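You operate a simulated robot arm through the tools that you are given. There is no shell and no other tool. Be economical: measure what you need, move in short steps, check, and stop when the job is done.

Carry out the task below with a simulated two-armed robot. There is one attempt and no reset: what you move stays moved.

TASK
Put the medium vial from the top of the cream cabinet on top of the blue filter. Put one of the chipped vial with no bands from the top of the cream cabinet on the top of the door cabinet. Put the orange-band large vial from the top of the cream cabinet on the top of steel stand two. Open the door under the blue handle, fetch the white bowl from the shelf behind the door under the blue handle and set it on the top of the cream cabinet, then shut the handle. Pick up the green filter with one hand, pass it to the other hand and put it on the top of the door cabinet. Pull the frame cupboard door open. The order is free. Set down upright: orange-band large vial.

It is judged by the outcome, as a careful person would: the job done as asked, and still so three seconds after it is handed in. It fails if anything else is knocked over, pushed out of place, dropped, spilled or broken.

THE ROBOT
Two 7-joint arms with three-finger grippers on one trunk, on a base that drives. Base frame: it is fixed to the floor where the robot stands at the start and does not move with it; the origin is under the middle of the robot, x ahead of it, y to its left, z up; the surface under the hand at the start is at about z = 0.93. Units: m, rad, N and s.
The left shoulder is at the start at [0.07, 0.146, 1.338], the right one opposite. With the tool pointing down near the work surface each hand reaches from about 0.22 to 0.68 m from the robot's upright axis, wherever it stands, measured 20 degrees to its own side. Places, roughly: blue filter [0.75, -0.25, 1]; chipped vial with no band (3x3x7 cm) [0.5, 0.3, 1]; door under the blue handle [0.3, 0.6, 0.4]; frame cupboard door [-3.5, 4.3, 0.5]; green filter [0, 2.75, 1]; medium vial (3x3x7 cm) [0.6, 0, 1]; orange-band large vial (4x4x8 cm) [0.8, 0.6, 1]; top of steel stand two (16x20 cm) [-2.4, -3.2, 0.46]; top of the cream cabinet [0.6, 0.3, 0.9]; top of the door cabinet [-0.3, 4.6, 0.9]; white bowl (17x17x8 cm) [0.5, 0.8, 0.5]. Payload 2.2 kg a hand.
Tool frame (each hand has its own): the origin (TCP) lies between the finger pads and is the grasp point; the fingertips stand 0.028 m ahead of it; z points along the fingers, y is the line along which they close. The gripper opens to 0.102 m. The gripper's body begins 0.071 m behind the TCP.
Orientation is told as [roll, pitch, yaw] about the base's x, y, z axes, in that order, counted from this pose: with the fingers straight down and closing along the base's y, the tool's x points along the base's -x, its y along +y and its z along -z.

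THE INTERFACE
- The arms move only by the tool play_rows. It takes "left_rows", "right_rows" or both (then of equal length, played together; a hand with none holds still); each is a list of rows, each an object (a shift or turn left out is 0, a gripper value left out holds the last) with "rot": the turn, a rotation vector about the tool's x, y, z in rad, a list of three; "xyz": the shift along the tool's x, y, z in m, a list of three; "claw": the gripper command, from -1 (shut) to 1 (fully open), values between in proportion. In form: [{"rot": [wx, wy, wz], "xyz": [x, y, z], "claw": claw}, ...]. A call has 1 to 20 rows; each row shifts and turns the commanded pose from where the row before left it, along the tool's axes as they then stand. Rows are played at 5 a second. More than 0.05 m and 0.15 rad between two rows, or a gripper value outside its range, and nothing of the call is played. A pose out of reach is approached as far as the arm can. The call stops where the force on the tool passes 40 N (or 10 N more than at its start, if that is more) or the arm is blocked; 0.2 s more then pass. Each finger halts on what it meets, pressing with about 29 N; the grip force reading is that of the motor and also rises with nothing between the fingers. The clock runs only during rows and for 0.2 s after the last one: add rows that do not move to give the fingers time. It gives the time, the measured TCP pose, the force on the tool (base axes), the opening and the grip force at its end, in the units of the frame above (readings bear some noise), with the torque about the TCP (base axes, N m) and any sound that the robot's microphone picked up.
- Cameras (640 x 400 px; columns grow to the right, rows downward): "scene" is now at [0.1088, 0.0503, 1.5416]; the picture's right is [0.64, -0.77, 0.00], its down [-0.60, -0.50, -0.62] and it looks along [0.48, 0.40, -0.78] (base axes); focal length 214 px, centre (320, 200). "left" rides on the left gripper at [0.072, 0.038, -0.086] in its tool frame; the picture's right is [-0.46, 0.89, 0.00], its down [-0.60, -0.32, -0.73] and it looks along [-0.65, -0.34, 0.68] (tool axes); focal length 256 px, centre (320, 200). "right" rides on the right gripper at [0.069, 0.044, -0.086] in its tool frame; the picture's right is [-0.53, 0.85, 0.00], its down [-0.58, -0.36, -0.73] and it looks along [-0.62, -0.39, 0.68] (tool axes); focal length 256 px, centre (320, 200). There is no depth. A picture from a camera that has moved, and an enlarged one, comes with that camera's place and axes in the base frame and with its lens.
- capture(camera): a new picture of that camera. The clock stands still meanwhile.
- move_column(by): slides the trunk up (or, below 0, down) by that many m; the arms and the scene camera ride with it, the base frame stays. It gives what a move gives, with no picture.
- steer(legs): drives the robot by 1 to 6 legs, each [ahead, left, turn to the left] in m, m and rad, along the robot's own axes; the way and the turn of a leg run together, so that a leg with both is an arc; at most 1.5 m and 3.142 rad a leg. The arms and the cameras ride along, it lands a little off, and it stops where it bumps. It gives what a move gives.
- aim_head(pan, tilt): turns the head with the scene camera to pan (to the left, within 1.501 rad either way) and tilt (down, from -0.506 to 1.204), counted from straight ahead of the robot. It gives what a move gives.
- close_up(camera, box): a new picture of the part [left, top, right, bottom] of that camera's present view, enlarged. The clock stands still meanwhile.
- sign_off(): hands the job in; it is judged then, once.

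Work in short steps. Places have to be worked out from the pictures, the camera data and where the tool is seen: move nearer, look again, correct. Check each grasp and each placing, and mend what went wrong. You have 207 turns and 190 pictures in all, those below and enlarged ones among them. Open the grippers and draw the arms clear of the work before you hand the job in, unless the task says otherwise.

The tools are called after "Call:" as name(argument=value, ...) on one line, values as JSON. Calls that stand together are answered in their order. play_rows: Moves the arms, as the interface text tells. Its arguments: {"type":"object","properties":{"left_rows":{"type":"array","items":{"type":"object","properties":{"rot":{"type":"array","items":{"type":"number"}},"xyz":{"type":"array","items":{"type":"number"}},"claw":{"type":"number"}}}},"right_rows":{"type":"array","items":{"type":"object","properties":{"rot":{"type":"array","items":{"type":"number"}},"xyz":{"type":"array","items":{"type":"number"}},"claw":{"type":"number"}}}}},"required":[]} The other tools are called the same way: move_column (by) slides the trunk up or down; steer (legs) drives the base; aim_head (pan, tilt) turns the head that bears the scene camera; capture (camera) takes a picture; close_up (camera, box) takes an enlarged picture of a part of a camera's view; sign_off () hands the job in.

At the start:

```text
time: 0.0
left_tool_pos: [0.2565, 0.3685, 1.2933]
left_orientation: [-0.001, 0.0, 0.0]
left_contact_force: [-0.2, -0.4, 0.4]
left_ft_torque: [0.05, 0.01, -0.03]
left_grip_width: 0.1022
left_grasp_force: 0.1
right_tool_pos: [0.4136, 0.0153, 1.2599]
right_orientation: [0.0, 0.001, -0.002]
right_contact_force: [-0.5, -0.2, -0.5]
right_ft_torque: [-0.02, 0.0, 0.03]
right_grip_width: 0.1019
right_grasp_force: 0.1
trunk travel left (down, up): [-0.875, 0.065]
robot x, y, heading: [-0.0009, 0.0024, -0.003]
head pan, tilt: [0.693, 0.901]
```

scene: 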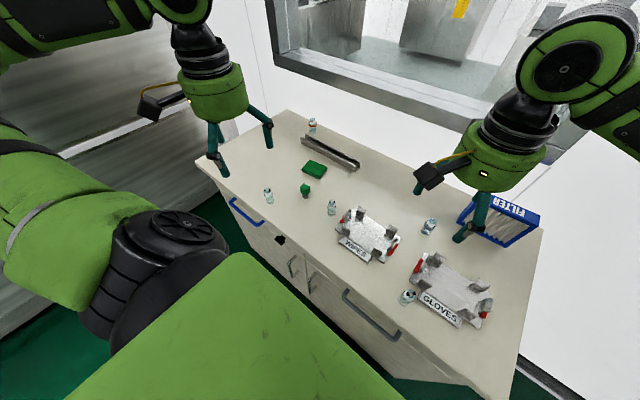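
right: 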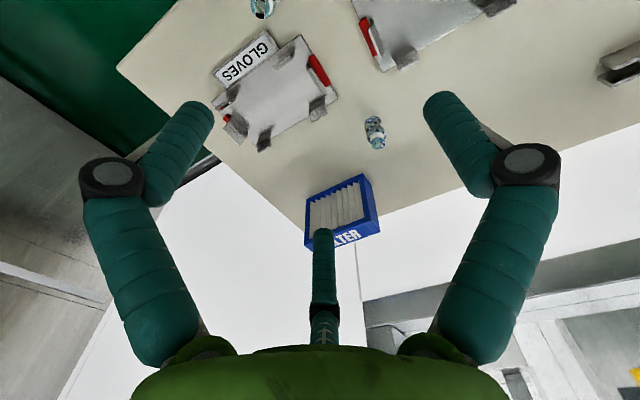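
left: 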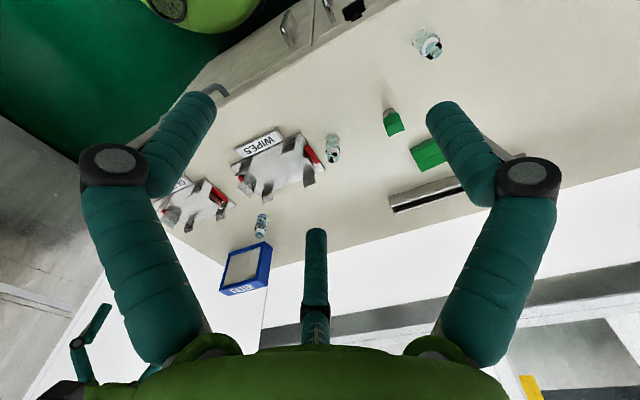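

I see several vials on the cabinet; I enlarge the scene to tell them apart.

Call:
close_up(camera="scene", box=[240, 100, 370, 220])

Call:
close_up(camera="scene", box=[320, 190, 550, 330])

```text
3.33 times, centred on (305, 160) of scene
camera zoom: at [0.1088, 0.0503, 1.5416], right [0.64, -0.77, 0.0], down [-0.6, -0.5, -0.62], along [0.48, 0.4, -0.78], focal length 715 px, centre (370, 333)
```

zoom: 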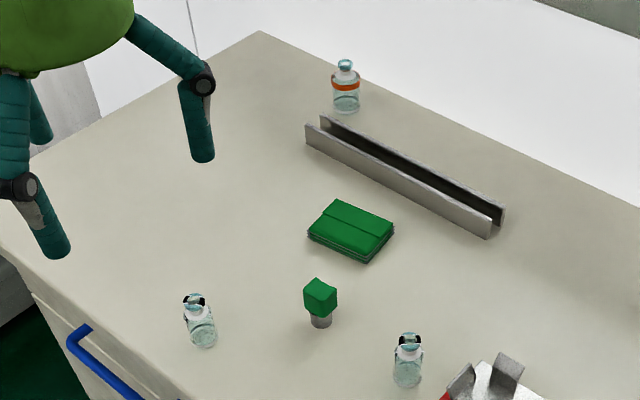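

```text
2.78 times, centred on (435, 260) of scene
camera zoom: at [0.1088, 0.0503, 1.5416], right [0.64, -0.77, 0.0], down [-0.6, -0.5, -0.62], along [0.48, 0.4, -0.78], focal length 597 px, centre (0, 33)
```

zoom: 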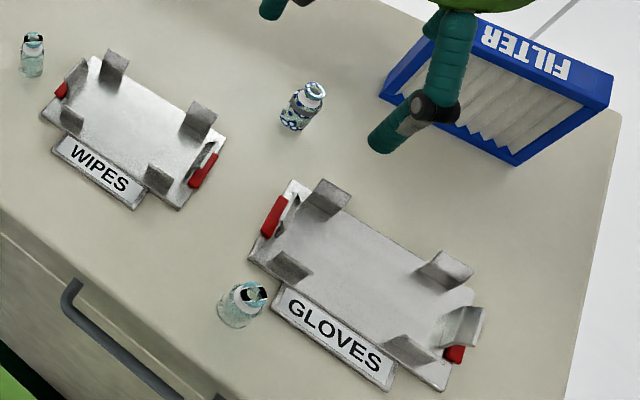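

V3 (blue pattern, about [0.60, 0.0]) fits the medium vial, V2 (about [0.47, 0.29]) the chipped one. I look closer at these and the filter.

Call:
close_up(camera="right", box=[220, 0, 420, 260])

Call:
close_up(camera="left", box=[300, 0, 500, 180])

Call:
close_up(camera="scene", box=[440, 180, 560, 260])

```text
1.54 times, centred on (320, 130) of right
camera zoom: at [0.344, 0.0587, 1.3455], right [0.53, 0.85, 0.0], down [0.58, -0.36, 0.73], along [0.62, -0.39, -0.68], focal length 394 px, centre (320, 308)
```

zoom: 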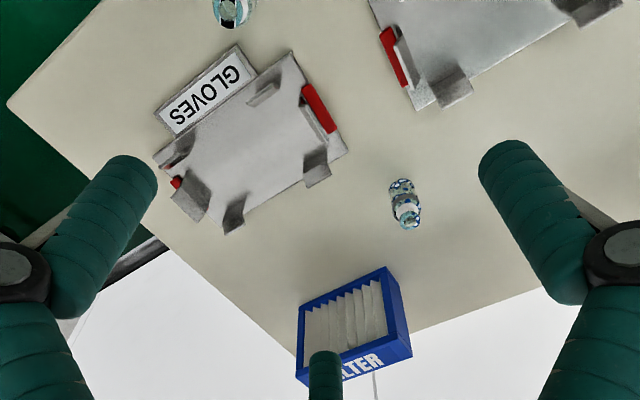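

```text
2.22 times, centred on (400, 90) of left
camera zoom: at [0.185, 0.4071, 1.3792], right [0.46, 0.89, 0.0], down [0.6, -0.32, 0.73], along [0.65, -0.34, -0.68], focal length 569 px, centre (142, 444)
```

zoom: 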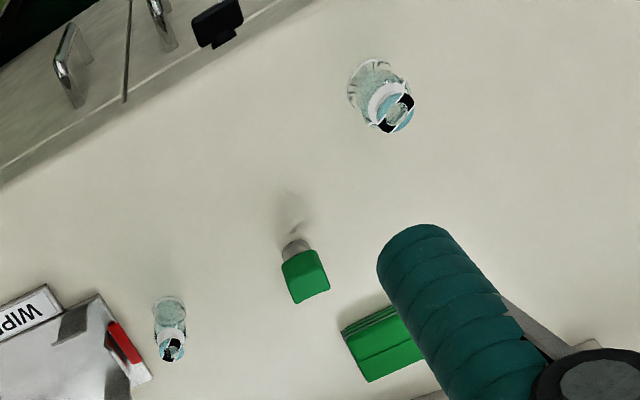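

```text
5.00 times, centred on (500, 220) of scene
camera zoom: at [0.1088, 0.0503, 1.5416], right [0.64, -0.77, 0.0], down [-0.6, -0.5, -0.62], along [0.48, 0.4, -0.78], focal length 1072 px, centre (-580, 100)
```

zoom: 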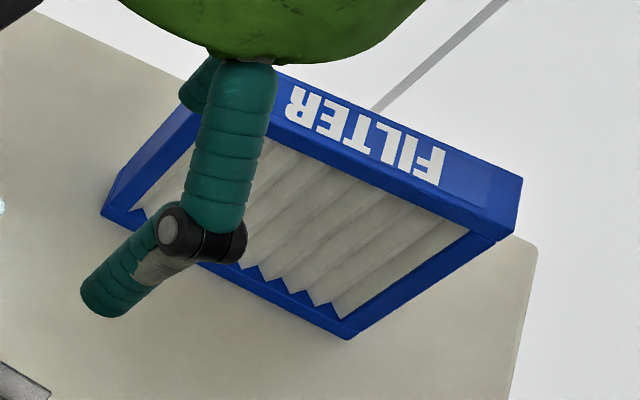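

The filter stands upright with its top at about [0.737, -0.127, 1.047], a bit far. I look down ahead of the robot to see how much room there is to drive nearer.

Call:
aim_head(pan=0.0, tilt=1.0)

Call:
capture(camera="scene")

```text
time: 1.1
left_tool_pos: [0.2569, 0.3693, 1.2925]
left_orientation: [0.0, 0.0, -0.001]
left_contact_force: [0.3, 0.2, -0.5]
left_ft_torque: [0.02, 0.0, 0.04]
left_grip_width: 0.1022
left_grasp_force: 0.0
right_tool_pos: [0.413, 0.0155, 1.26]
right_orientation: [0.0, -0.001, 0.0]
right_contact_force: [1.1, 0.2, 0.3]
right_ft_torque: [-0.01, -0.01, 0.02]
right_grip_width: 0.1018
right_grasp_force: 0.1
trunk travel left (down, up): [-0.875, 0.065]
robot x, y, heading: [0.0039, -0.0028, -0.002]
head pan, tilt: [0.0, 1.0]
```

```text
181 pictures are left
camera scene: at [0.1202, 0.0023, 1.5344], right [0.0, -1.0, 0.0], down [-0.84, 0.0, -0.54], along [0.54, 0.0, -0.84], focal length 214 px, centre (320, 200)
```

scene: 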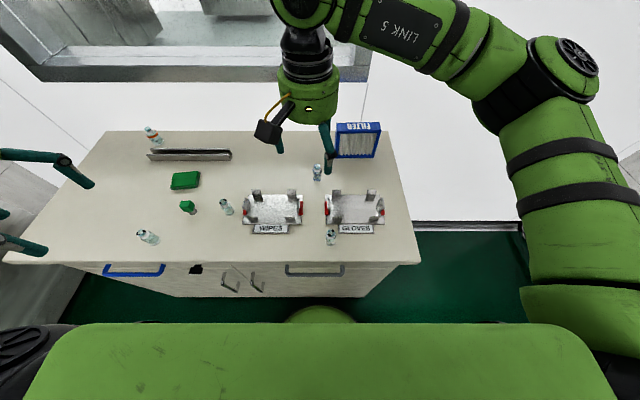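

There is only a few cm of room ahead, so I'll use a tilted gripper (fingers forward-down 0.6 rad) for more reach. I tilt the right hand and move to a pre-grasp point above the medium vial.

Call:
play_rows(right_rows=[{"rot": [0, -0.15, 0], "claw": 0.2}, {"rot": [0, -0.15, 0]}, {"rot": [0, -0.15, 0]}, {"rot": [0, -0.15, 0]}, {"xyz": [0.005, -0.003, 0.045]}, {"xyz": [0.005, -0.002, 0.045]}, {"xyz": [0.005, 0, 0.045]}, {"xyz": [0, 0, 0.045]}, {"xyz": [0, 0, 0.045]}, {}, {}])

Call:
capture(camera="right")

Call:
capture(camera="scene")

```text
time: 3.5
left_tool_pos: [0.2579, 0.3686, 1.2924]
left_orientation: [0.0, 0.001, -0.001]
left_contact_force: [0.2, 0.3, 0.4]
left_ft_torque: [-0.03, 0.02, -0.01]
left_grip_width: 0.1019
left_grasp_force: 0.0
right_tool_pos: [0.5283, 0.0095, 1.0661]
right_orientation: [-0.001, -0.599, 0.0]
right_contact_force: [0.8, -0.1, 0.1]
right_ft_torque: [0.0, 0.02, -0.02]
right_grip_width: 0.0615
right_grasp_force: 0.0
trunk travel left (down, up): [-0.875, 0.065]
robot x, y, heading: [-0.002, 0.0017, 0.002]
head pan, tilt: [0.0, 1.0]
```

```text
180 pictures are left
camera right: at [0.4221, 0.0528, 1.0974], right [0.44, 0.85, 0.3], down [0.06, -0.36, 0.93], along [0.9, -0.39, -0.21], focal length 256 px, centre (320, 200)
```

right: 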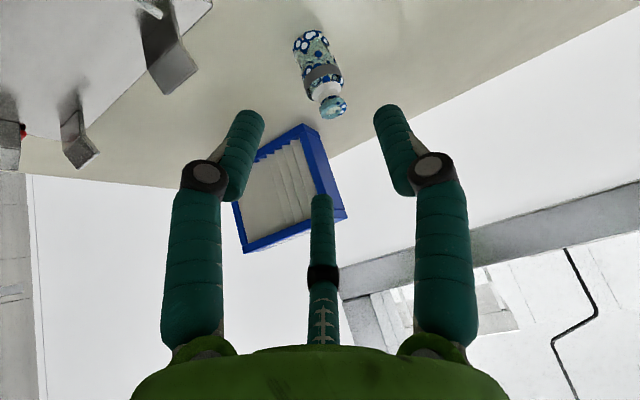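

```text
179 pictures are left
camera scene: at [0.1197, 0.002, 1.5344], right [0.0, -1.0, 0.0], down [-0.84, 0.0, -0.54], along [0.54, 0.0, -0.84], focal length 214 px, centre (320, 200)
```

scene: 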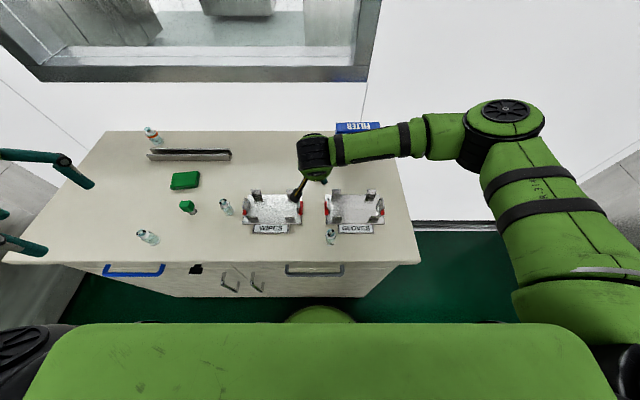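

The vial stands at about [0.595, 0.011], 6.7 cm tall. I advance along the tool axis 0.12 m and grip.

Call:
play_rows(right_rows=[{"xyz": [0, 0.001, 0.03]}, {"xyz": [0, 0, 0.03]}, {"xyz": [0, 0, 0.03]}, {"xyz": [0, 0, 0.03]}, {}, {"claw": -1}, {}, {}, {}])

Call:
capture(camera="right")

```text
time: 5.5
left_tool_pos: [0.2562, 0.3698, 1.2949]
left_orientation: [0.0, 0.0, 0.0]
left_contact_force: [-0.6, 0.0, -0.8]
left_ft_torque: [0.0, -0.01, -0.01]
left_grip_width: 0.1018
left_grasp_force: 0.1
right_tool_pos: [0.5967, 0.0106, 0.9697]
right_orientation: [0.003, -0.604, -0.001]
right_contact_force: [2.2, 3.2, 10.5]
right_ft_torque: [0.22, -0.17, 0.0]
right_grip_width: 0.0341
right_grasp_force: 28.7
trunk travel left (down, up): [-0.875, 0.065]
robot x, y, heading: [-0.0054, -0.0016, -0.003]
head pan, tilt: [0.0, 1.0]
```

```text
178 pictures are left
camera right: at [0.4894, 0.0542, 1.0001], right [0.44, 0.85, 0.3], down [0.06, -0.37, 0.93], along [0.9, -0.39, -0.21], focal length 256 px, centre (320, 200)
```

right: 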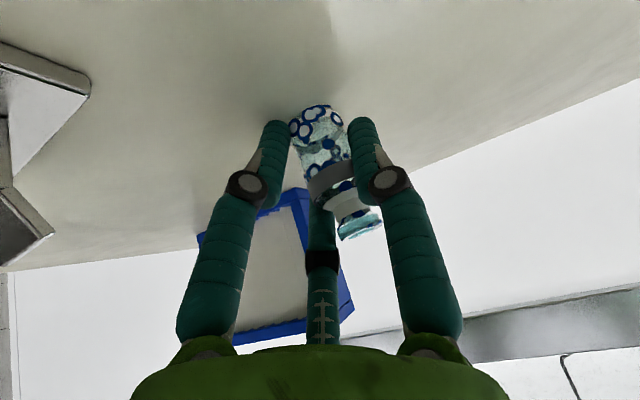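

Gripped (0.034 m). I lift straight up 0.16 m.

Call:
play_rows(right_rows=[{"xyz": [-0.0226, 0, -0.033]}, {"xyz": [-0.0226, 0, -0.033]}, {"xyz": [-0.0226, 0, -0.033]}, {"xyz": [-0.0226, 0, -0.033]}, {}])

Call:
capture(camera="right")

Call:
capture(camera="scene")

```text
time: 6.7
left_tool_pos: [0.2582, 0.3689, 1.2936]
left_orientation: [0.001, 0.001, -0.001]
left_contact_force: [0.3, 0.3, 0.1]
left_ft_torque: [-0.01, -0.01, 0.01]
left_grip_width: 0.1021
left_grasp_force: 0.0
right_tool_pos: [0.5983, 0.0106, 1.1267]
right_orientation: [0.002, -0.599, 0.0]
right_contact_force: [-1.0, 0.3, -0.5]
right_ft_torque: [-0.01, -0.03, -0.02]
right_grip_width: 0.0334
right_grasp_force: 29.3
trunk travel left (down, up): [-0.875, 0.065]
robot x, y, heading: [-0.0007, -0.0002, -0.0]
head pan, tilt: [0.0, 1.0]
```

```text
177 pictures are left
camera right: at [0.4927, 0.0547, 1.1584], right [0.44, 0.85, 0.3], down [0.06, -0.36, 0.93], along [0.9, -0.39, -0.21], focal length 256 px, centre (320, 200)
```

right: 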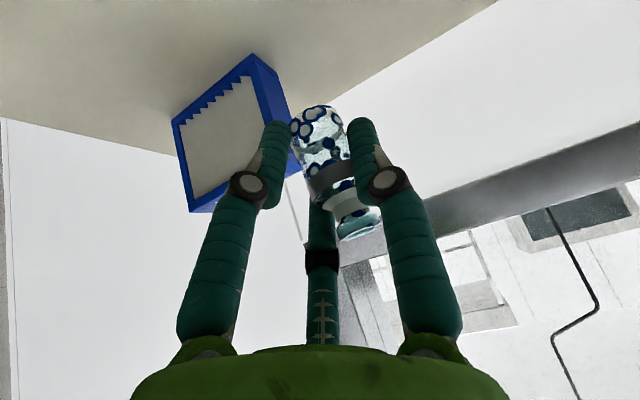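

```text
176 pictures are left
camera scene: at [0.1202, 0.0021, 1.5344], right [0.0, -1.0, 0.0], down [-0.84, 0.0, -0.54], along [0.54, 0.0, -0.84], focal length 214 px, centre (320, 200)
```

scene: 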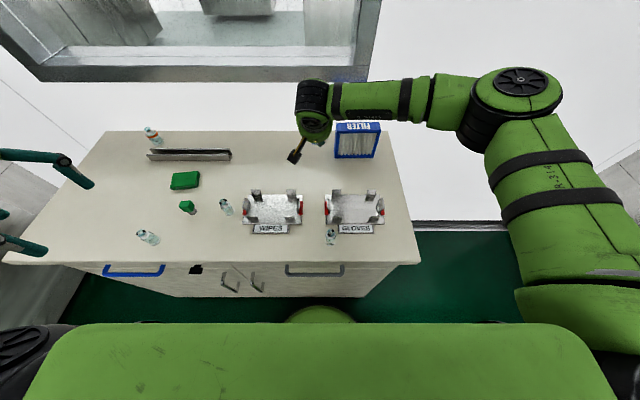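

Filter top comes out at about x 0.737, y −0.135, z 1.05. I carry the vial over it.

Call:
play_rows(right_rows=[{"xyz": [-0.0252, -0.0292, 0.0124]}, {"xyz": [-0.0252, -0.0292, 0.0124]}, {"xyz": [-0.0252, -0.0292, 0.0124]}, {"xyz": [-0.0252, -0.0292, 0.0124]}, {"xyz": [-0.0252, -0.0292, 0.0124]}, {}, {}])

Call:
capture(camera="right")

Call:
close_up(camera="scene", box=[280, 60, 440, 180])

```text
time: 8.3
left_tool_pos: [0.2577, 0.3692, 1.2939]
left_orientation: [0.001, -0.001, 0.001]
left_contact_force: [0.8, 0.0, -0.7]
left_ft_torque: [0.0, 0.0, 0.02]
left_grip_width: 0.1021
left_grasp_force: 0.0
right_tool_pos: [0.7344, -0.1338, 1.1476]
right_orientation: [0.001, -0.6, 0.0]
right_contact_force: [-0.2, -0.3, -0.3]
right_ft_torque: [-0.01, 0.01, -0.01]
right_grip_width: 0.0335
right_grasp_force: 29.2
trunk travel left (down, up): [-0.875, 0.065]
robot x, y, heading: [0.0003, 0.003, 0.001]
head pan, tilt: [0.0, 1.0]
```

```text
175 pictures are left
camera right: at [0.6294, -0.0902, 1.1792], right [0.44, 0.85, 0.3], down [0.06, -0.36, 0.93], along [0.9, -0.39, -0.21], focal length 256 px, centre (320, 200)
```

right: 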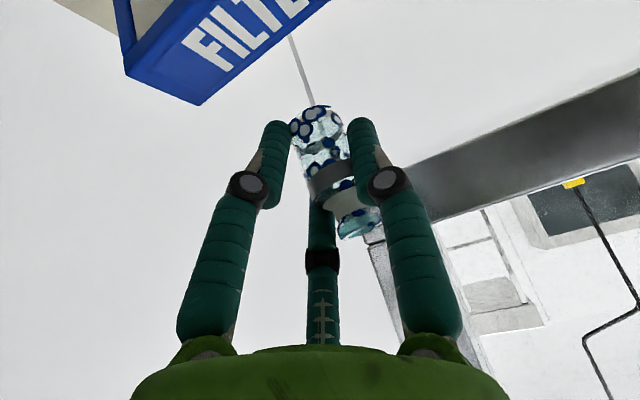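

```text
3.33 times, centred on (360, 120) of scene
camera zoom: at [0.1198, 0.0023, 1.5344], right [0.0, -1.0, 0.0], down [-0.84, 0.0, -0.54], along [0.54, 0.0, -0.84], focal length 715 px, centre (187, 467)
```

zoom: 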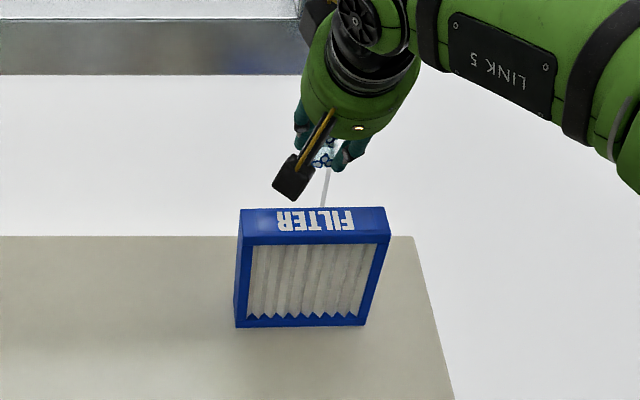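

Center of filter top about [0.732, -0.13, 1.047]; vial is over it. I lower it 5.9 cm.

Call:
play_rows(right_rows=[{"xyz": [0.009, 0, 0.0118]}, {"xyz": [0.009, 0, 0.0118]}, {"xyz": [0.009, 0, 0.0118]}, {"xyz": [0.0088, 0, 0.0116]}, {}])

Call:
capture(camera="right")

Call:
close_up(camera="scene", box=[310, 80, 410, 160])

```text
time: 9.5
left_tool_pos: [0.2527, 0.3695, 1.2951]
left_orientation: [0.0, -0.006, 0.001]
left_contact_force: [0.2, 0.1, 0.1]
left_ft_torque: [-0.02, 0.01, -0.02]
left_grip_width: 0.102
left_grasp_force: 0.0
right_tool_pos: [0.7305, -0.1341, 1.0972]
right_orientation: [0.002, -0.618, -0.001]
right_contact_force: [3.0, -1.5, 29.9]
right_ft_torque: [0.06, -0.25, -0.06]
right_grip_width: 0.0333
right_grasp_force: 29.1
trunk travel left (down, up): [-0.875, 0.065]
robot x, y, heading: [0.0018, 0.0029, 0.005]
head pan, tilt: [0.0, 1.0]
```

```text
173 pictures are left
camera right: at [0.6244, -0.0902, 1.1277], right [0.44, 0.84, 0.31], down [0.05, -0.37, 0.93], along [0.9, -0.39, -0.2], focal length 256 px, centre (320, 200)
```

right: 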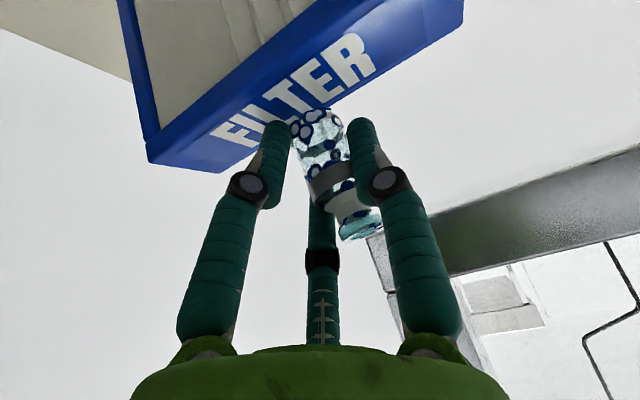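

```text
5.00 times, centred on (360, 120) of scene
camera zoom: at [0.1141, 0.003, 1.5354], right [0.0, -1.0, 0.0], down [-0.84, 0.0, -0.54], along [0.54, 0.0, -0.84], focal length 1072 px, centre (120, 600)
```

zoom: 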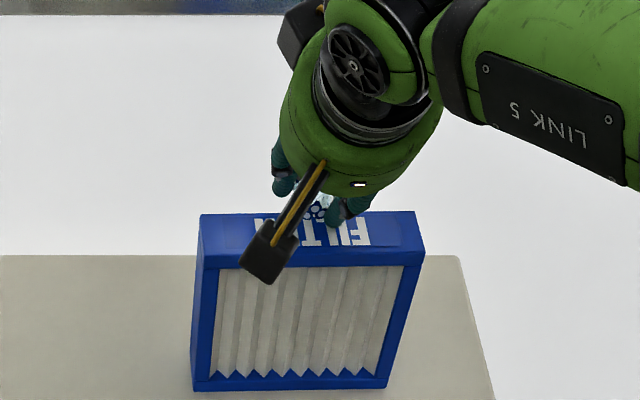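

The vial touched down, but the picture shows it sits ~1.8 cm ahead of the TCP, so near the far edge of the filter. I back off along the tool axis (up and 1.7 cm nearer) and look.

Call:
play_rows(right_rows=[{"xyz": [0, 0, -0.015]}, {"xyz": [0, 0, -0.015]}, {}])

Call:
capture(camera="right")

Call:
close_up(camera="scene", box=[310, 80, 410, 160])

```text
time: 10.3
left_tool_pos: [0.257, 0.3685, 1.2927]
left_orientation: [0.001, -0.001, 0.0]
left_contact_force: [-0.6, -0.7, -0.2]
left_ft_torque: [-0.01, 0.0, 0.03]
left_grip_width: 0.102
left_grasp_force: 0.1
right_tool_pos: [0.7129, -0.135, 1.1098]
right_orientation: [-0.001, -0.596, -0.002]
right_contact_force: [0.4, -0.4, -0.3]
right_ft_torque: [-0.01, 0.0, 0.0]
right_grip_width: 0.0326
right_grasp_force: 29.2
trunk travel left (down, up): [-0.875, 0.065]
robot x, y, heading: [-0.0006, -0.0017, -0.002]
head pan, tilt: [0.0, 1.0]
```

```text
171 pictures are left
camera right: at [0.6072, -0.0915, 1.1419], right [0.44, 0.85, 0.3], down [0.07, -0.36, 0.93], along [0.89, -0.39, -0.22], focal length 256 px, centre (320, 200)
```

right: 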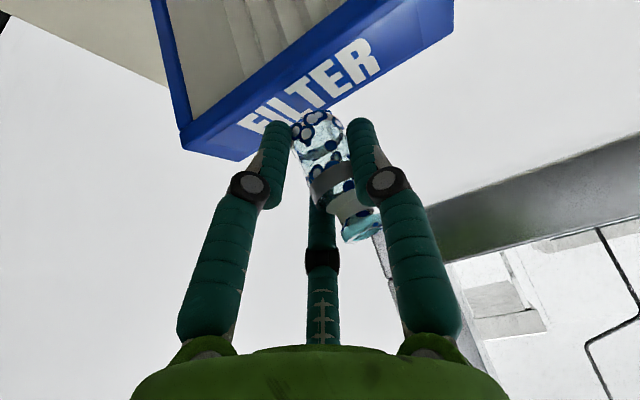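

```text
5.00 times, centred on (360, 120) of scene
camera zoom: at [0.1197, 0.0022, 1.5343], right [0.0, -1.0, 0.0], down [-0.84, 0.0, -0.54], along [0.54, 0.0, -0.84], focal length 1072 px, centre (120, 600)
```

zoom: 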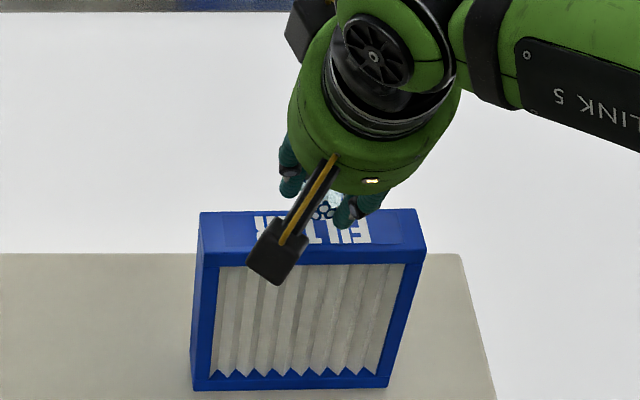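

I lower about 1.4 cm to contact.

Call:
play_rows(right_rows=[{"xyz": [0.004, 0, 0.0058]}, {"xyz": [0.004, 0, 0.0058]}, {}])

Call:
close_up(camera="right", box=[160, 0, 480, 260])

```text
time: 11.1
left_tool_pos: [0.2576, 0.3685, 1.2931]
left_orientation: [0.001, 0.0, 0.001]
left_contact_force: [-0.5, -0.3, -0.2]
left_ft_torque: [0.02, 0.01, 0.03]
left_grip_width: 0.1022
left_grasp_force: 0.0
right_tool_pos: [0.7135, -0.1347, 1.0976]
right_orientation: [-0.001, -0.601, 0.0]
right_contact_force: [0.2, -1.0, 2.4]
right_ft_torque: [0.02, 0.02, 0.0]
right_grip_width: 0.0324
right_grasp_force: 29.1
trunk travel left (down, up): [-0.875, 0.065]
robot x, y, heading: [0.0015, -0.0001, 0.004]
head pan, tilt: [0.0, 1.0]
```

```text
1.54 times, centred on (320, 130) of right
camera zoom: at [0.6081, -0.0909, 1.1294], right [0.44, 0.85, 0.3], down [0.06, -0.36, 0.93], along [0.9, -0.39, -0.21], focal length 394 px, centre (320, 308)
```

zoom: 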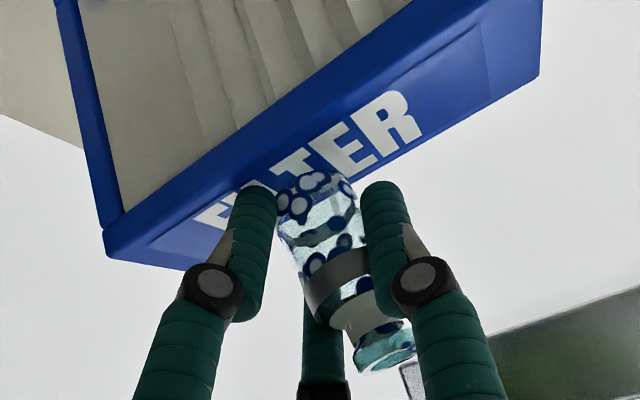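

The vial is still slightly toward the far side; I lift, shift 1.3 cm nearer and set it down again.

Call:
play_rows(right_rows=[{"xyz": [0.004, 0, -0.0172]}, {}, {"xyz": [0.0035, 0, 0.0055]}, {"xyz": [0.0038, 0, 0.0053]}, {}])

Call:
close_up(camera="right", box=[160, 0, 480, 260])

```text
time: 12.3
left_tool_pos: [0.2573, 0.3684, 1.2948]
left_orientation: [0.0, -0.001, 0.001]
left_contact_force: [0.0, 0.2, 0.3]
left_ft_torque: [0.02, 0.03, 0.02]
left_grip_width: 0.1021
left_grasp_force: 0.1
right_tool_pos: [0.7018, -0.133, 1.0981]
right_orientation: [0.0, -0.602, 0.001]
right_contact_force: [-0.9, 0.1, 3.4]
right_ft_torque: [-0.02, 0.02, 0.01]
right_grip_width: 0.0329
right_grasp_force: 29.1
trunk travel left (down, up): [-0.875, 0.065]
robot x, y, heading: [-0.0015, -0.0002, -0.001]
head pan, tilt: [0.0, 1.0]
```

```text
1.54 times, centred on (320, 130) of right
camera zoom: at [0.5958, -0.0909, 1.1293], right [0.44, 0.85, 0.3], down [0.06, -0.36, 0.93], along [0.9, -0.39, -0.21], focal length 394 px, centre (320, 308)
```

zoom: 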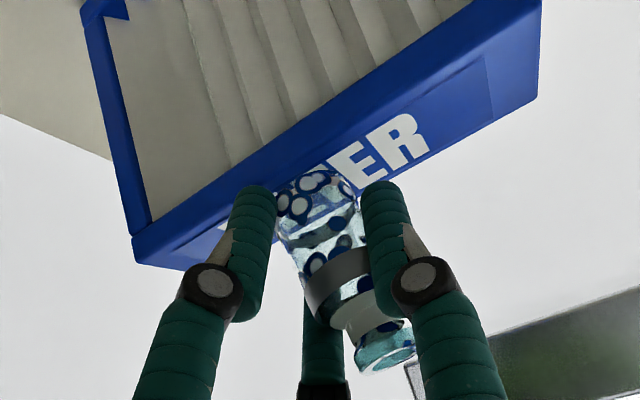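

Now well centered and touching. I open the fingers and retreat along the tool axis.

Call:
play_rows(right_rows=[{"claw": 0.3}, {}, {}, {"xyz": [0, 0, -0.02]}, {"xyz": [0, 0, -0.03]}, {"xyz": [0, 0, -0.04]}, {"xyz": [0, 0, -0.04]}])

Call:
capture(camera="right")

Call:
capture(camera="scene")

```text
time: 13.9
left_tool_pos: [0.2564, 0.3686, 1.294]
left_orientation: [0.0, -0.003, 0.001]
left_contact_force: [-0.6, 0.1, 0.2]
left_ft_torque: [-0.01, -0.03, -0.02]
left_grip_width: 0.1019
left_grasp_force: 0.1
right_tool_pos: [0.6265, -0.1331, 1.2072]
right_orientation: [0.0, -0.602, 0.0]
right_contact_force: [-0.1, 0.0, 0.4]
right_ft_torque: [-0.01, -0.03, 0.01]
right_grip_width: 0.0665
right_grasp_force: 0.1
trunk travel left (down, up): [-0.875, 0.065]
robot x, y, heading: [-0.0028, -0.0005, 0.003]
head pan, tilt: [0.0, 1.0]
```

```text
167 pictures are left
camera right: at [0.5215, -0.0897, 1.2387], right [0.44, 0.85, 0.3], down [0.06, -0.36, 0.93], along [0.9, -0.39, -0.21], focal length 256 px, centre (320, 200)
```

right: 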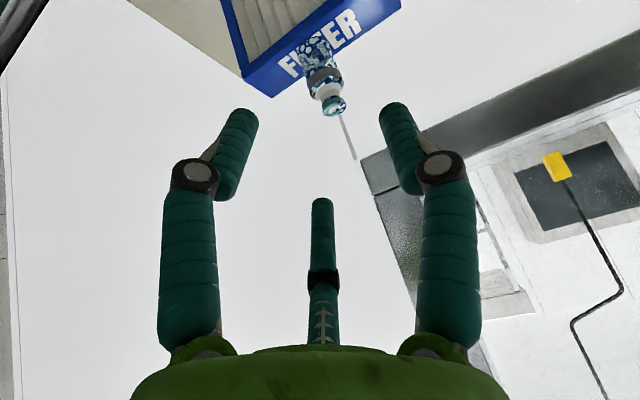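

```text
166 pictures are left
camera scene: at [0.1185, 0.002, 1.5345], right [0.0, -1.0, 0.0], down [-0.84, 0.0, -0.54], along [0.54, 0.0, -0.84], focal length 214 px, centre (320, 200)
```

scene: 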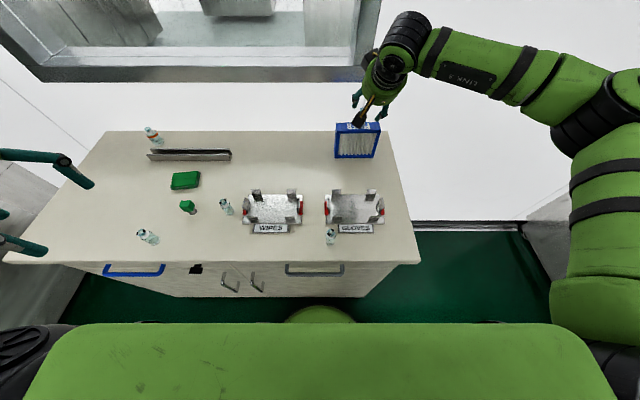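

The medium vial stands upright on the filter. Next the blue-handle door: I pull the right hand back, back the robot up 0.45 m and look at the cabinet front.

Call:
play_rows(right_rows=[{"rot": [0, 0.15, 0], "xyz": [0.04, 0, -0.02]}, {"rot": [0, 0.15, 0], "xyz": [0.05, 0, 0]}, {"rot": [0, 0.15, 0], "xyz": [0.05, 0, 0]}, {"rot": [0, 0.15, 0], "xyz": [0.05, 0, 0]}, {"xyz": [0.05, 0, 0]}, {"xyz": [0.05, 0, 0]}])

Call:
steer(legs=[[-0.45, 0, 0]])

Call:
aim_head(pan=0.5, tilt=0.65)

Call:
capture(camera="scene")

```text
time: 15.3
left_tool_pos: [0.2567, 0.3691, 1.2933]
left_orientation: [0.0, -0.003, -0.001]
left_contact_force: [0.6, 0.8, -0.7]
left_ft_torque: [0.02, -0.02, -0.03]
left_grip_width: 0.102
left_grasp_force: 0.0
right_tool_pos: [0.3394, -0.1336, 1.1542]
right_orientation: [0.0, -0.001, -0.002]
right_contact_force: [-0.3, -0.3, 0.4]
right_ft_torque: [0.0, 0.03, 0.0]
right_grip_width: 0.0663
right_grasp_force: 0.0
trunk travel left (down, up): [-0.875, 0.065]
robot x, y, heading: [-0.0, -0.0025, -0.002]
head pan, tilt: [0.0, 1.0]
```

```text
time: 18.0
left_tool_pos: [-0.1914, 0.3679, 1.2929]
left_orientation: [0.0, 0.002, -0.004]
left_contact_force: [0.4, -0.3, 0.6]
left_ft_torque: [0.01, 0.04, 0.01]
left_grip_width: 0.1018
left_grasp_force: 0.0
right_tool_pos: [-0.1088, -0.1328, 1.1531]
right_orientation: [0.001, 0.0, -0.002]
right_contact_force: [0.0, -0.7, 0.3]
right_ft_torque: [0.01, 0.0, 0.02]
right_grip_width: 0.0664
right_grasp_force: 0.1
trunk travel left (down, up): [-0.875, 0.065]
robot x, y, heading: [-0.4527, 0.0008, -0.006]
head pan, tilt: [0.0, 1.0]
```

```text
time: 18.9
left_tool_pos: [-0.1941, 0.368, 1.2936]
left_orientation: [0.001, 0.0, -0.005]
left_contact_force: [-0.5, -0.4, 1.1]
left_ft_torque: [-0.01, -0.01, 0.03]
left_grip_width: 0.102
left_grasp_force: 0.1
right_tool_pos: [-0.1118, -0.1325, 1.1539]
right_orientation: [0.0, -0.001, -0.004]
right_contact_force: [0.0, -0.1, -0.8]
right_ft_torque: [-0.01, -0.02, 0.04]
right_grip_width: 0.0664
right_grasp_force: 0.2
trunk travel left (down, up): [-0.875, 0.065]
robot x, y, heading: [-0.4537, -0.0014, -0.003]
head pan, tilt: [0.499, 0.649]
```

```text
165 pictures are left
camera scene: at [-0.3258, 0.0439, 1.5621], right [0.48, -0.88, 0.0], down [-0.53, -0.29, -0.8], along [0.7, 0.38, -0.6], focal length 214 px, centre (320, 200)
```

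scene: 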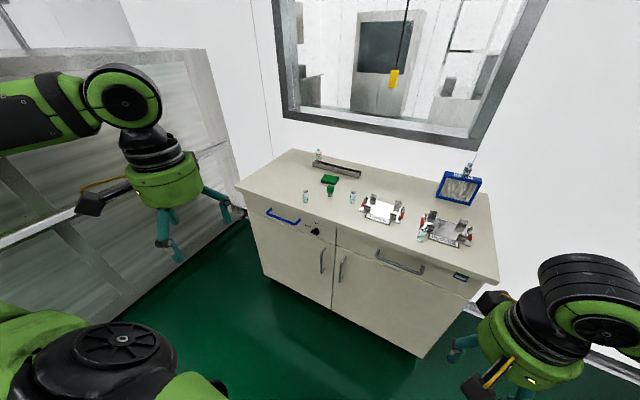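

I enlarge the cabinet front.

Call:
close_up(camera="scene", box=[220, 180, 420, 330])

Call:
close_up(camera="scene", box=[235, 190, 355, 260])

```text
2.67 times, centred on (320, 255) of scene
camera zoom: at [-0.3258, 0.0439, 1.5621], right [0.48, -0.88, 0.0], down [-0.53, -0.29, -0.8], along [0.7, 0.38, -0.6], focal length 572 px, centre (320, 53)
```

zoom: 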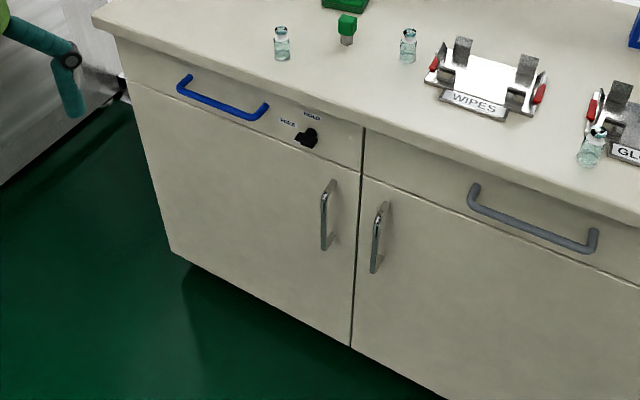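

```text
5.33 times, centred on (295, 225) of scene
camera zoom: at [-0.3258, 0.0439, 1.5621], right [0.48, -0.88, 0.0], down [-0.53, -0.29, -0.8], along [0.7, 0.38, -0.6], focal length 1144 px, centre (453, 67)
```

zoom: 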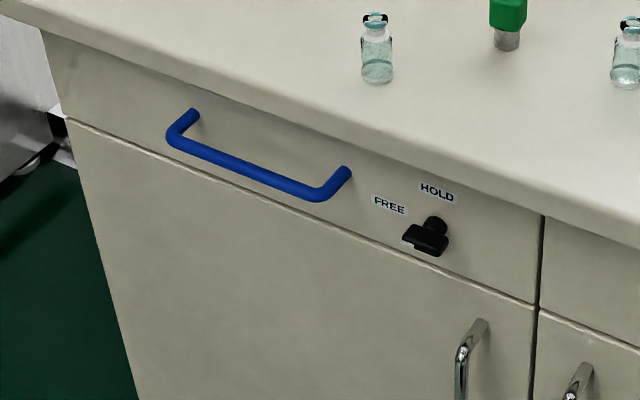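

The door under the blue handle is the left one with a vertical chrome handle (y≈0.35, z 0.56–0.76), hinged at y≈0.86. There's a FREE/HOLD knob; I look at it closely.

Call:
close_up(camera="scene", box=[300, 220, 330, 245])

Call:
move_column(by=-0.5)

Call:
aim_head(pan=0.45, tilt=0.3)

Call:
capture(camera="scene")

Call:
close_up(camera="scene", box=[270, 130, 370, 200])

```text
16.00 times, centred on (315, 232) of scene
camera zoom: at [-0.3258, 0.0439, 1.5621], right [0.48, -0.88, 0.0], down [-0.53, -0.29, -0.8], along [0.7, 0.38, -0.6], focal length 3432 px, centre (400, -320)
```

zoom: 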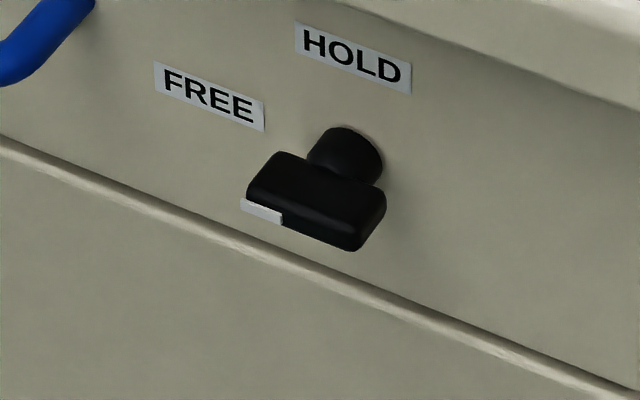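

```text
refused: -0.5 is not a number from -0.4 to 0.4
```

```text
time: 19.8
left_tool_pos: [-0.1936, 0.3695, 1.2922]
left_orientation: [0.0, -0.002, -0.002]
left_contact_force: [-0.7, -1.0, 0.7]
left_ft_torque: [0.01, 0.0, 0.01]
left_grip_width: 0.1018
left_grasp_force: 0.1
right_tool_pos: [-0.1111, -0.1333, 1.1538]
right_orientation: [0.001, 0.0, -0.003]
right_contact_force: [0.0, 0.7, 0.1]
right_ft_torque: [0.0, 0.02, 0.0]
right_grip_width: 0.0662
right_grasp_force: 0.1
trunk travel left (down, up): [-0.875, 0.065]
robot x, y, heading: [-0.4513, 0.0022, -0.003]
head pan, tilt: [0.45, 0.3]
```

```text
161 pictures are left
camera scene: at [-0.3172, 0.0431, 1.5938], right [0.43, -0.9, 0.0], down [-0.27, -0.13, -0.95], along [0.86, 0.41, -0.3], focal length 214 px, centre (320, 200)
```

scene: 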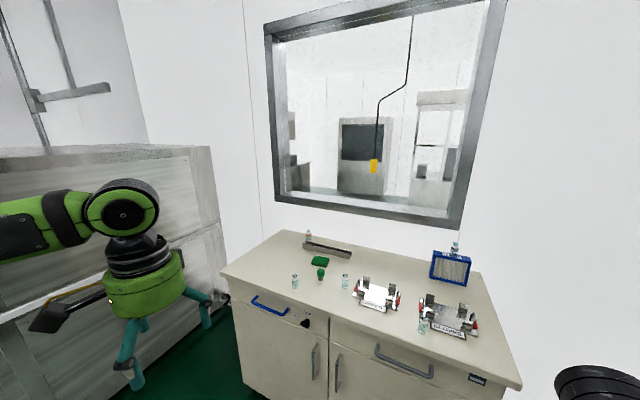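

```text
5.71 times, centred on (320, 165) of scene
camera zoom: at [-0.3172, 0.0431, 1.5938], right [0.43, -0.9, 0.0], down [-0.27, -0.13, -0.95], along [0.86, 0.41, -0.3], focal length 1226 px, centre (320, 400)
```

zoom: 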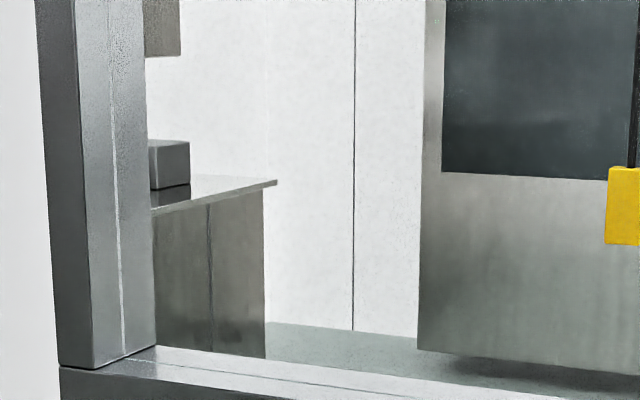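

The knob's white mark points to FREE, good. I shift left a little and lower the trunk by 0.5 m in two slides.

Call:
steer(legs=[[0, 0.1, 0]])

Call:
move_column(by=-0.4)

Call:
move_column(by=-0.1)

Call:
aim_head(pan=0.4, tilt=0.3)

Call:
capture(camera="scene")

```text
time: 20.9
left_tool_pos: [-0.1923, 0.4596, 1.2956]
left_orientation: [0.006, 0.001, -0.003]
left_contact_force: [0.0, -0.1, -1.1]
left_ft_torque: [0.05, 0.02, 0.01]
left_grip_width: 0.102
left_grasp_force: 0.0
right_tool_pos: [-0.1109, -0.0413, 1.1538]
right_orientation: [0.005, 0.0, -0.006]
right_contact_force: [0.2, 0.0, 1.1]
right_ft_torque: [0.08, 0.0, 0.0]
right_grip_width: 0.0663
right_grasp_force: 0.1
trunk travel left (down, up): [-0.875, 0.065]
robot x, y, heading: [-0.4533, 0.096, -0.007]
head pan, tilt: [0.45, 0.3]
```

```text
time: 24.7
left_tool_pos: [-0.1922, 0.4664, 0.8932]
left_orientation: [0.001, -0.001, -0.003]
left_contact_force: [-0.5, -0.7, 0.0]
left_ft_torque: [0.0, 0.0, 0.01]
left_grip_width: 0.1019
left_grasp_force: 0.0
right_tool_pos: [-0.1114, -0.0364, 0.7545]
right_orientation: [-0.001, 0.0, -0.006]
right_contact_force: [0.7, -0.4, -0.6]
right_ft_torque: [0.01, -0.03, 0.01]
right_grip_width: 0.0661
right_grasp_force: 0.1
trunk travel left (down, up): [-0.475, 0.465]
robot x, y, heading: [-0.4524, 0.0965, -0.001]
head pan, tilt: [0.45, 0.3]
```

```text
time: 26.1
left_tool_pos: [-0.1927, 0.4657, 0.7938]
left_orientation: [0.001, 0.001, -0.003]
left_contact_force: [-0.2, 0.4, -0.1]
left_ft_torque: [-0.03, -0.02, 0.03]
left_grip_width: 0.102
left_grasp_force: 0.1
right_tool_pos: [-0.1114, -0.0355, 0.6542]
right_orientation: [-0.002, -0.001, -0.007]
right_contact_force: [0.2, -0.7, 0.2]
right_ft_torque: [0.02, -0.02, -0.02]
right_grip_width: 0.0664
right_grasp_force: 0.1
trunk travel left (down, up): [-0.375, 0.565]
robot x, y, heading: [-0.4521, 0.1001, -0.006]
head pan, tilt: [0.45, 0.3]
```

```text
time: 26.7
left_tool_pos: [-0.1928, 0.4661, 0.7934]
left_orientation: [0.0, 0.0, -0.004]
left_contact_force: [0.1, -0.4, -0.1]
left_ft_torque: [-0.02, -0.04, -0.01]
left_grip_width: 0.1023
left_grasp_force: 0.0
right_tool_pos: [-0.1106, -0.0364, 0.6521]
right_orientation: [0.0, -0.001, -0.006]
right_contact_force: [0.3, 0.0, 0.0]
right_ft_torque: [0.02, 0.01, -0.01]
right_grip_width: 0.0661
right_grasp_force: 0.1
trunk travel left (down, up): [-0.375, 0.565]
robot x, y, heading: [-0.4513, 0.0992, -0.003]
head pan, tilt: [0.4, 0.3]
```

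```text
159 pictures are left
camera scene: at [-0.3151, 0.136, 1.0939], right [0.39, -0.92, 0.0], down [-0.27, -0.11, -0.96], along [0.88, 0.37, -0.3], focal length 214 px, centre (320, 200)
```

scene: 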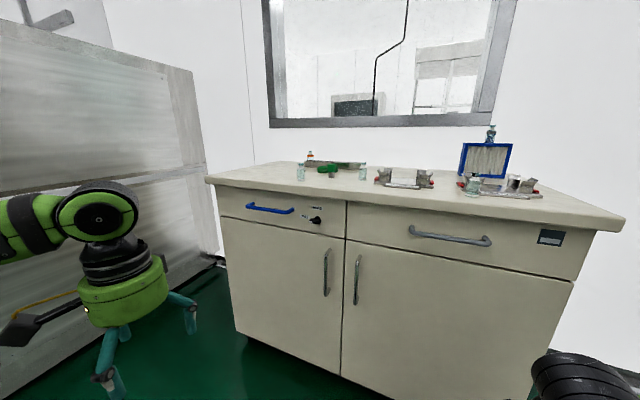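

Triangulating, the handle bar is at about [0.327, 0.38], z 0.48–0.70. I turn the left hand to point forward and bring it to 0.2 m in front of the handle.

Call:
play_rows(left_rows=[{"rot": [0, -0.15, 0], "claw": 0.4}, {"rot": [0, -0.15, 0]}, {"rot": [0, -0.15, 0]}, {"rot": [0, -0.15, 0]}, {"rot": [0, -0.15, 0]}, {"rot": [0, -0.15, 0]}, {"rot": [0, -0.15, 0]}, {"rot": [0, -0.15, 0]}, {"rot": [0, -0.15, 0]}, {"rot": [0, -0.15, 0]}, {"rot": [0, -0.07, 0]}, {"xyz": [0.04, -0.02, 0.02]}, {"xyz": [0.04, -0.02, 0.02]}, {"xyz": [0.04, -0.02, 0.02]}, {"xyz": [0.04, -0.02, 0.02]}, {"xyz": [0.04, -0.006, 0.02]}, {"xyz": [0, 0, 0.04]}, {"xyz": [0, 0, 0.04]}, {"xyz": [0, 0, 0.04]}, {}])

Call:
capture(camera="left")

Call:
capture(camera="scene")

```text
time: 30.9
left_tool_pos: [0.0512, 0.5247, 0.7447]
left_orientation: [0.185, -1.559, -0.168]
left_contact_force: [-0.2, 0.5, -0.7]
left_ft_torque: [-0.02, 0.0, 0.01]
left_grip_width: 0.0714
left_grasp_force: 0.1
left hand out of reach, approached as far as the arm can: row 4, 5, 6, 7, 8, 9, 10, 11, 12, 13, 14, 15, 19
right_tool_pos: [-0.1098, -0.0358, 0.6525]
right_orientation: [0.0, -0.001, -0.007]
right_contact_force: [-0.2, 0.7, 0.2]
right_ft_torque: [0.01, -0.01, 0.01]
right_grip_width: 0.0664
right_grasp_force: 0.1
trunk travel left (down, up): [-0.375, 0.565]
robot x, y, heading: [-0.4513, 0.0966, -0.006]
head pan, tilt: [0.4, 0.3]
```

```text
158 pictures are left
camera left: at [-0.0375, 0.561, 0.6733], right [-0.01, 0.88, 0.47], down [-0.72, -0.33, 0.61], along [0.7, -0.33, 0.64], focal length 256 px, centre (320, 200)
```

left: 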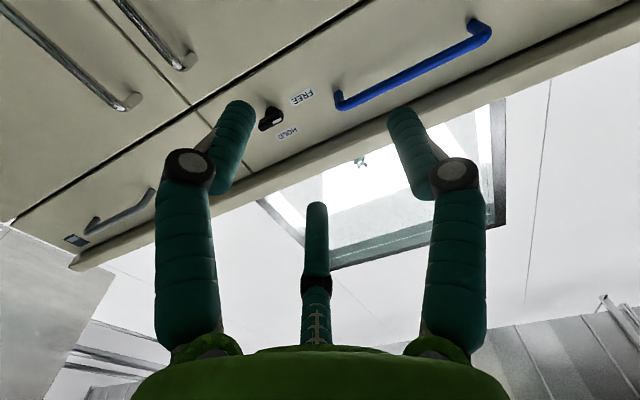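

```text
157 pictures are left
camera scene: at [-0.3151, 0.136, 1.0939], right [0.39, -0.92, 0.0], down [-0.27, -0.11, -0.96], along [0.88, 0.37, -0.3], focal length 214 px, centre (320, 200)
```

scene: 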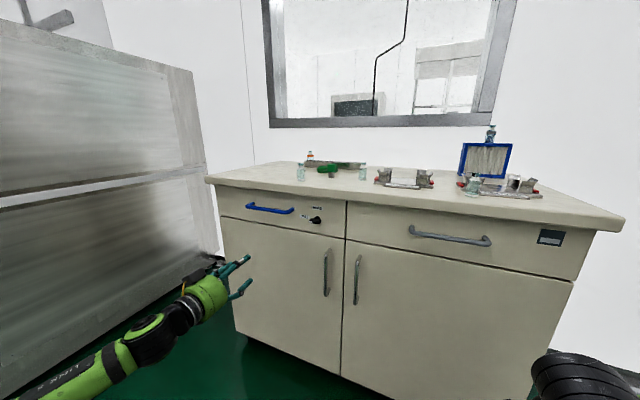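

The pose was too close to the body; I extend the command forward 0.13 m so the arm can converge.

Call:
play_rows(left_rows=[{"xyz": [0, 0, 0.04]}, {"xyz": [0, 0, 0.04]}, {"xyz": [0, 0, 0.04]}, {}, {}, {}])

Call:
capture(camera="left")

```text
time: 32.3
left_tool_pos: [0.1776, 0.5176, 0.7464]
left_orientation: [0.096, -1.57, -0.101]
left_contact_force: [0.2, 0.6, -0.2]
left_ft_torque: [0.02, 0.0, 0.01]
left_grip_width: 0.0716
left_grasp_force: 0.1
right_tool_pos: [-0.1105, -0.0362, 0.6529]
right_orientation: [0.001, -0.002, -0.005]
right_contact_force: [0.7, -0.1, 0.1]
right_ft_torque: [0.01, -0.01, 0.01]
right_grip_width: 0.0663
right_grasp_force: 0.0
trunk travel left (down, up): [-0.375, 0.565]
robot x, y, heading: [-0.4544, 0.092, 0.0]
head pan, tilt: [0.4, 0.3]
```

```text
156 pictures are left
camera left: at [0.092, 0.5565, 0.6739], right [0.0, 0.89, 0.47], down [-0.73, -0.31, 0.6], along [0.68, -0.34, 0.65], focal length 256 px, centre (320, 200)
```

left: 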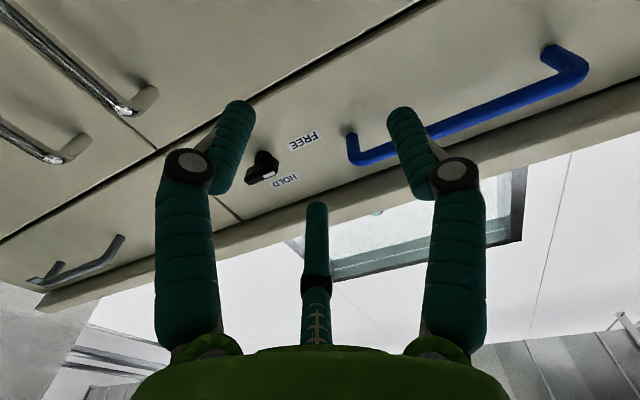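

No reach issue now. I move down 0.15 and right 0.138 to line up with the handle.

Call:
play_rows(left_rows=[{"xyz": [0.038, -0.0345, 0]}, {"xyz": [0.038, -0.0345, 0]}, {"xyz": [0.038, -0.0345, 0]}, {"xyz": [0.038, -0.0345, 0]}, {}, {}])

Call:
capture(camera="left")

Call:
capture(camera="scene")

```text
refused: row 1 steps farther than a row can; nothing moved
```

```text
155 pictures are left
camera left: at [0.092, 0.5565, 0.6739], right [0.0, 0.89, 0.47], down [-0.73, -0.31, 0.6], along [0.68, -0.34, 0.65], focal length 256 px, centre (320, 200)
```

left: 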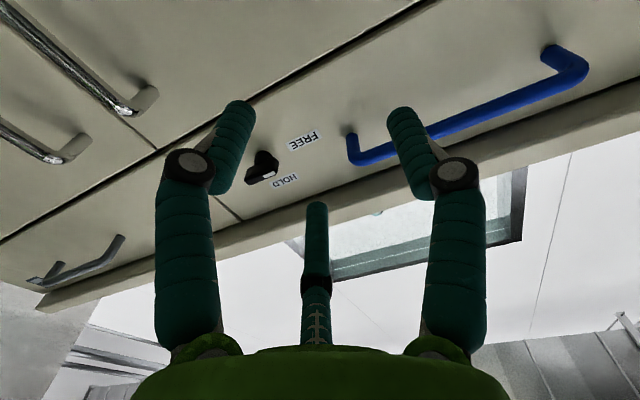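

```text
154 pictures are left
camera scene: at [-0.3152, 0.1359, 1.0939], right [0.39, -0.92, 0.0], down [-0.27, -0.11, -0.96], along [0.88, 0.37, -0.3], focal length 214 px, centre (320, 200)
```

scene: 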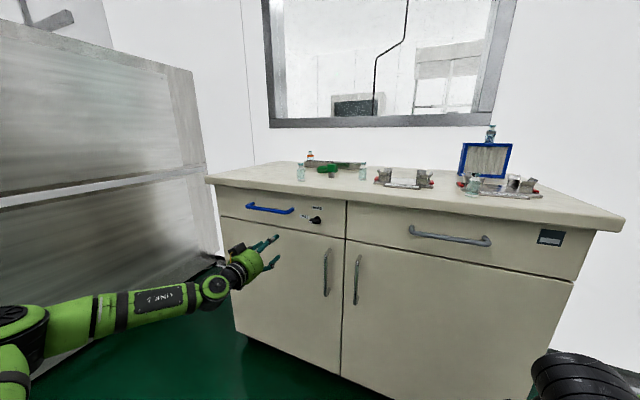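

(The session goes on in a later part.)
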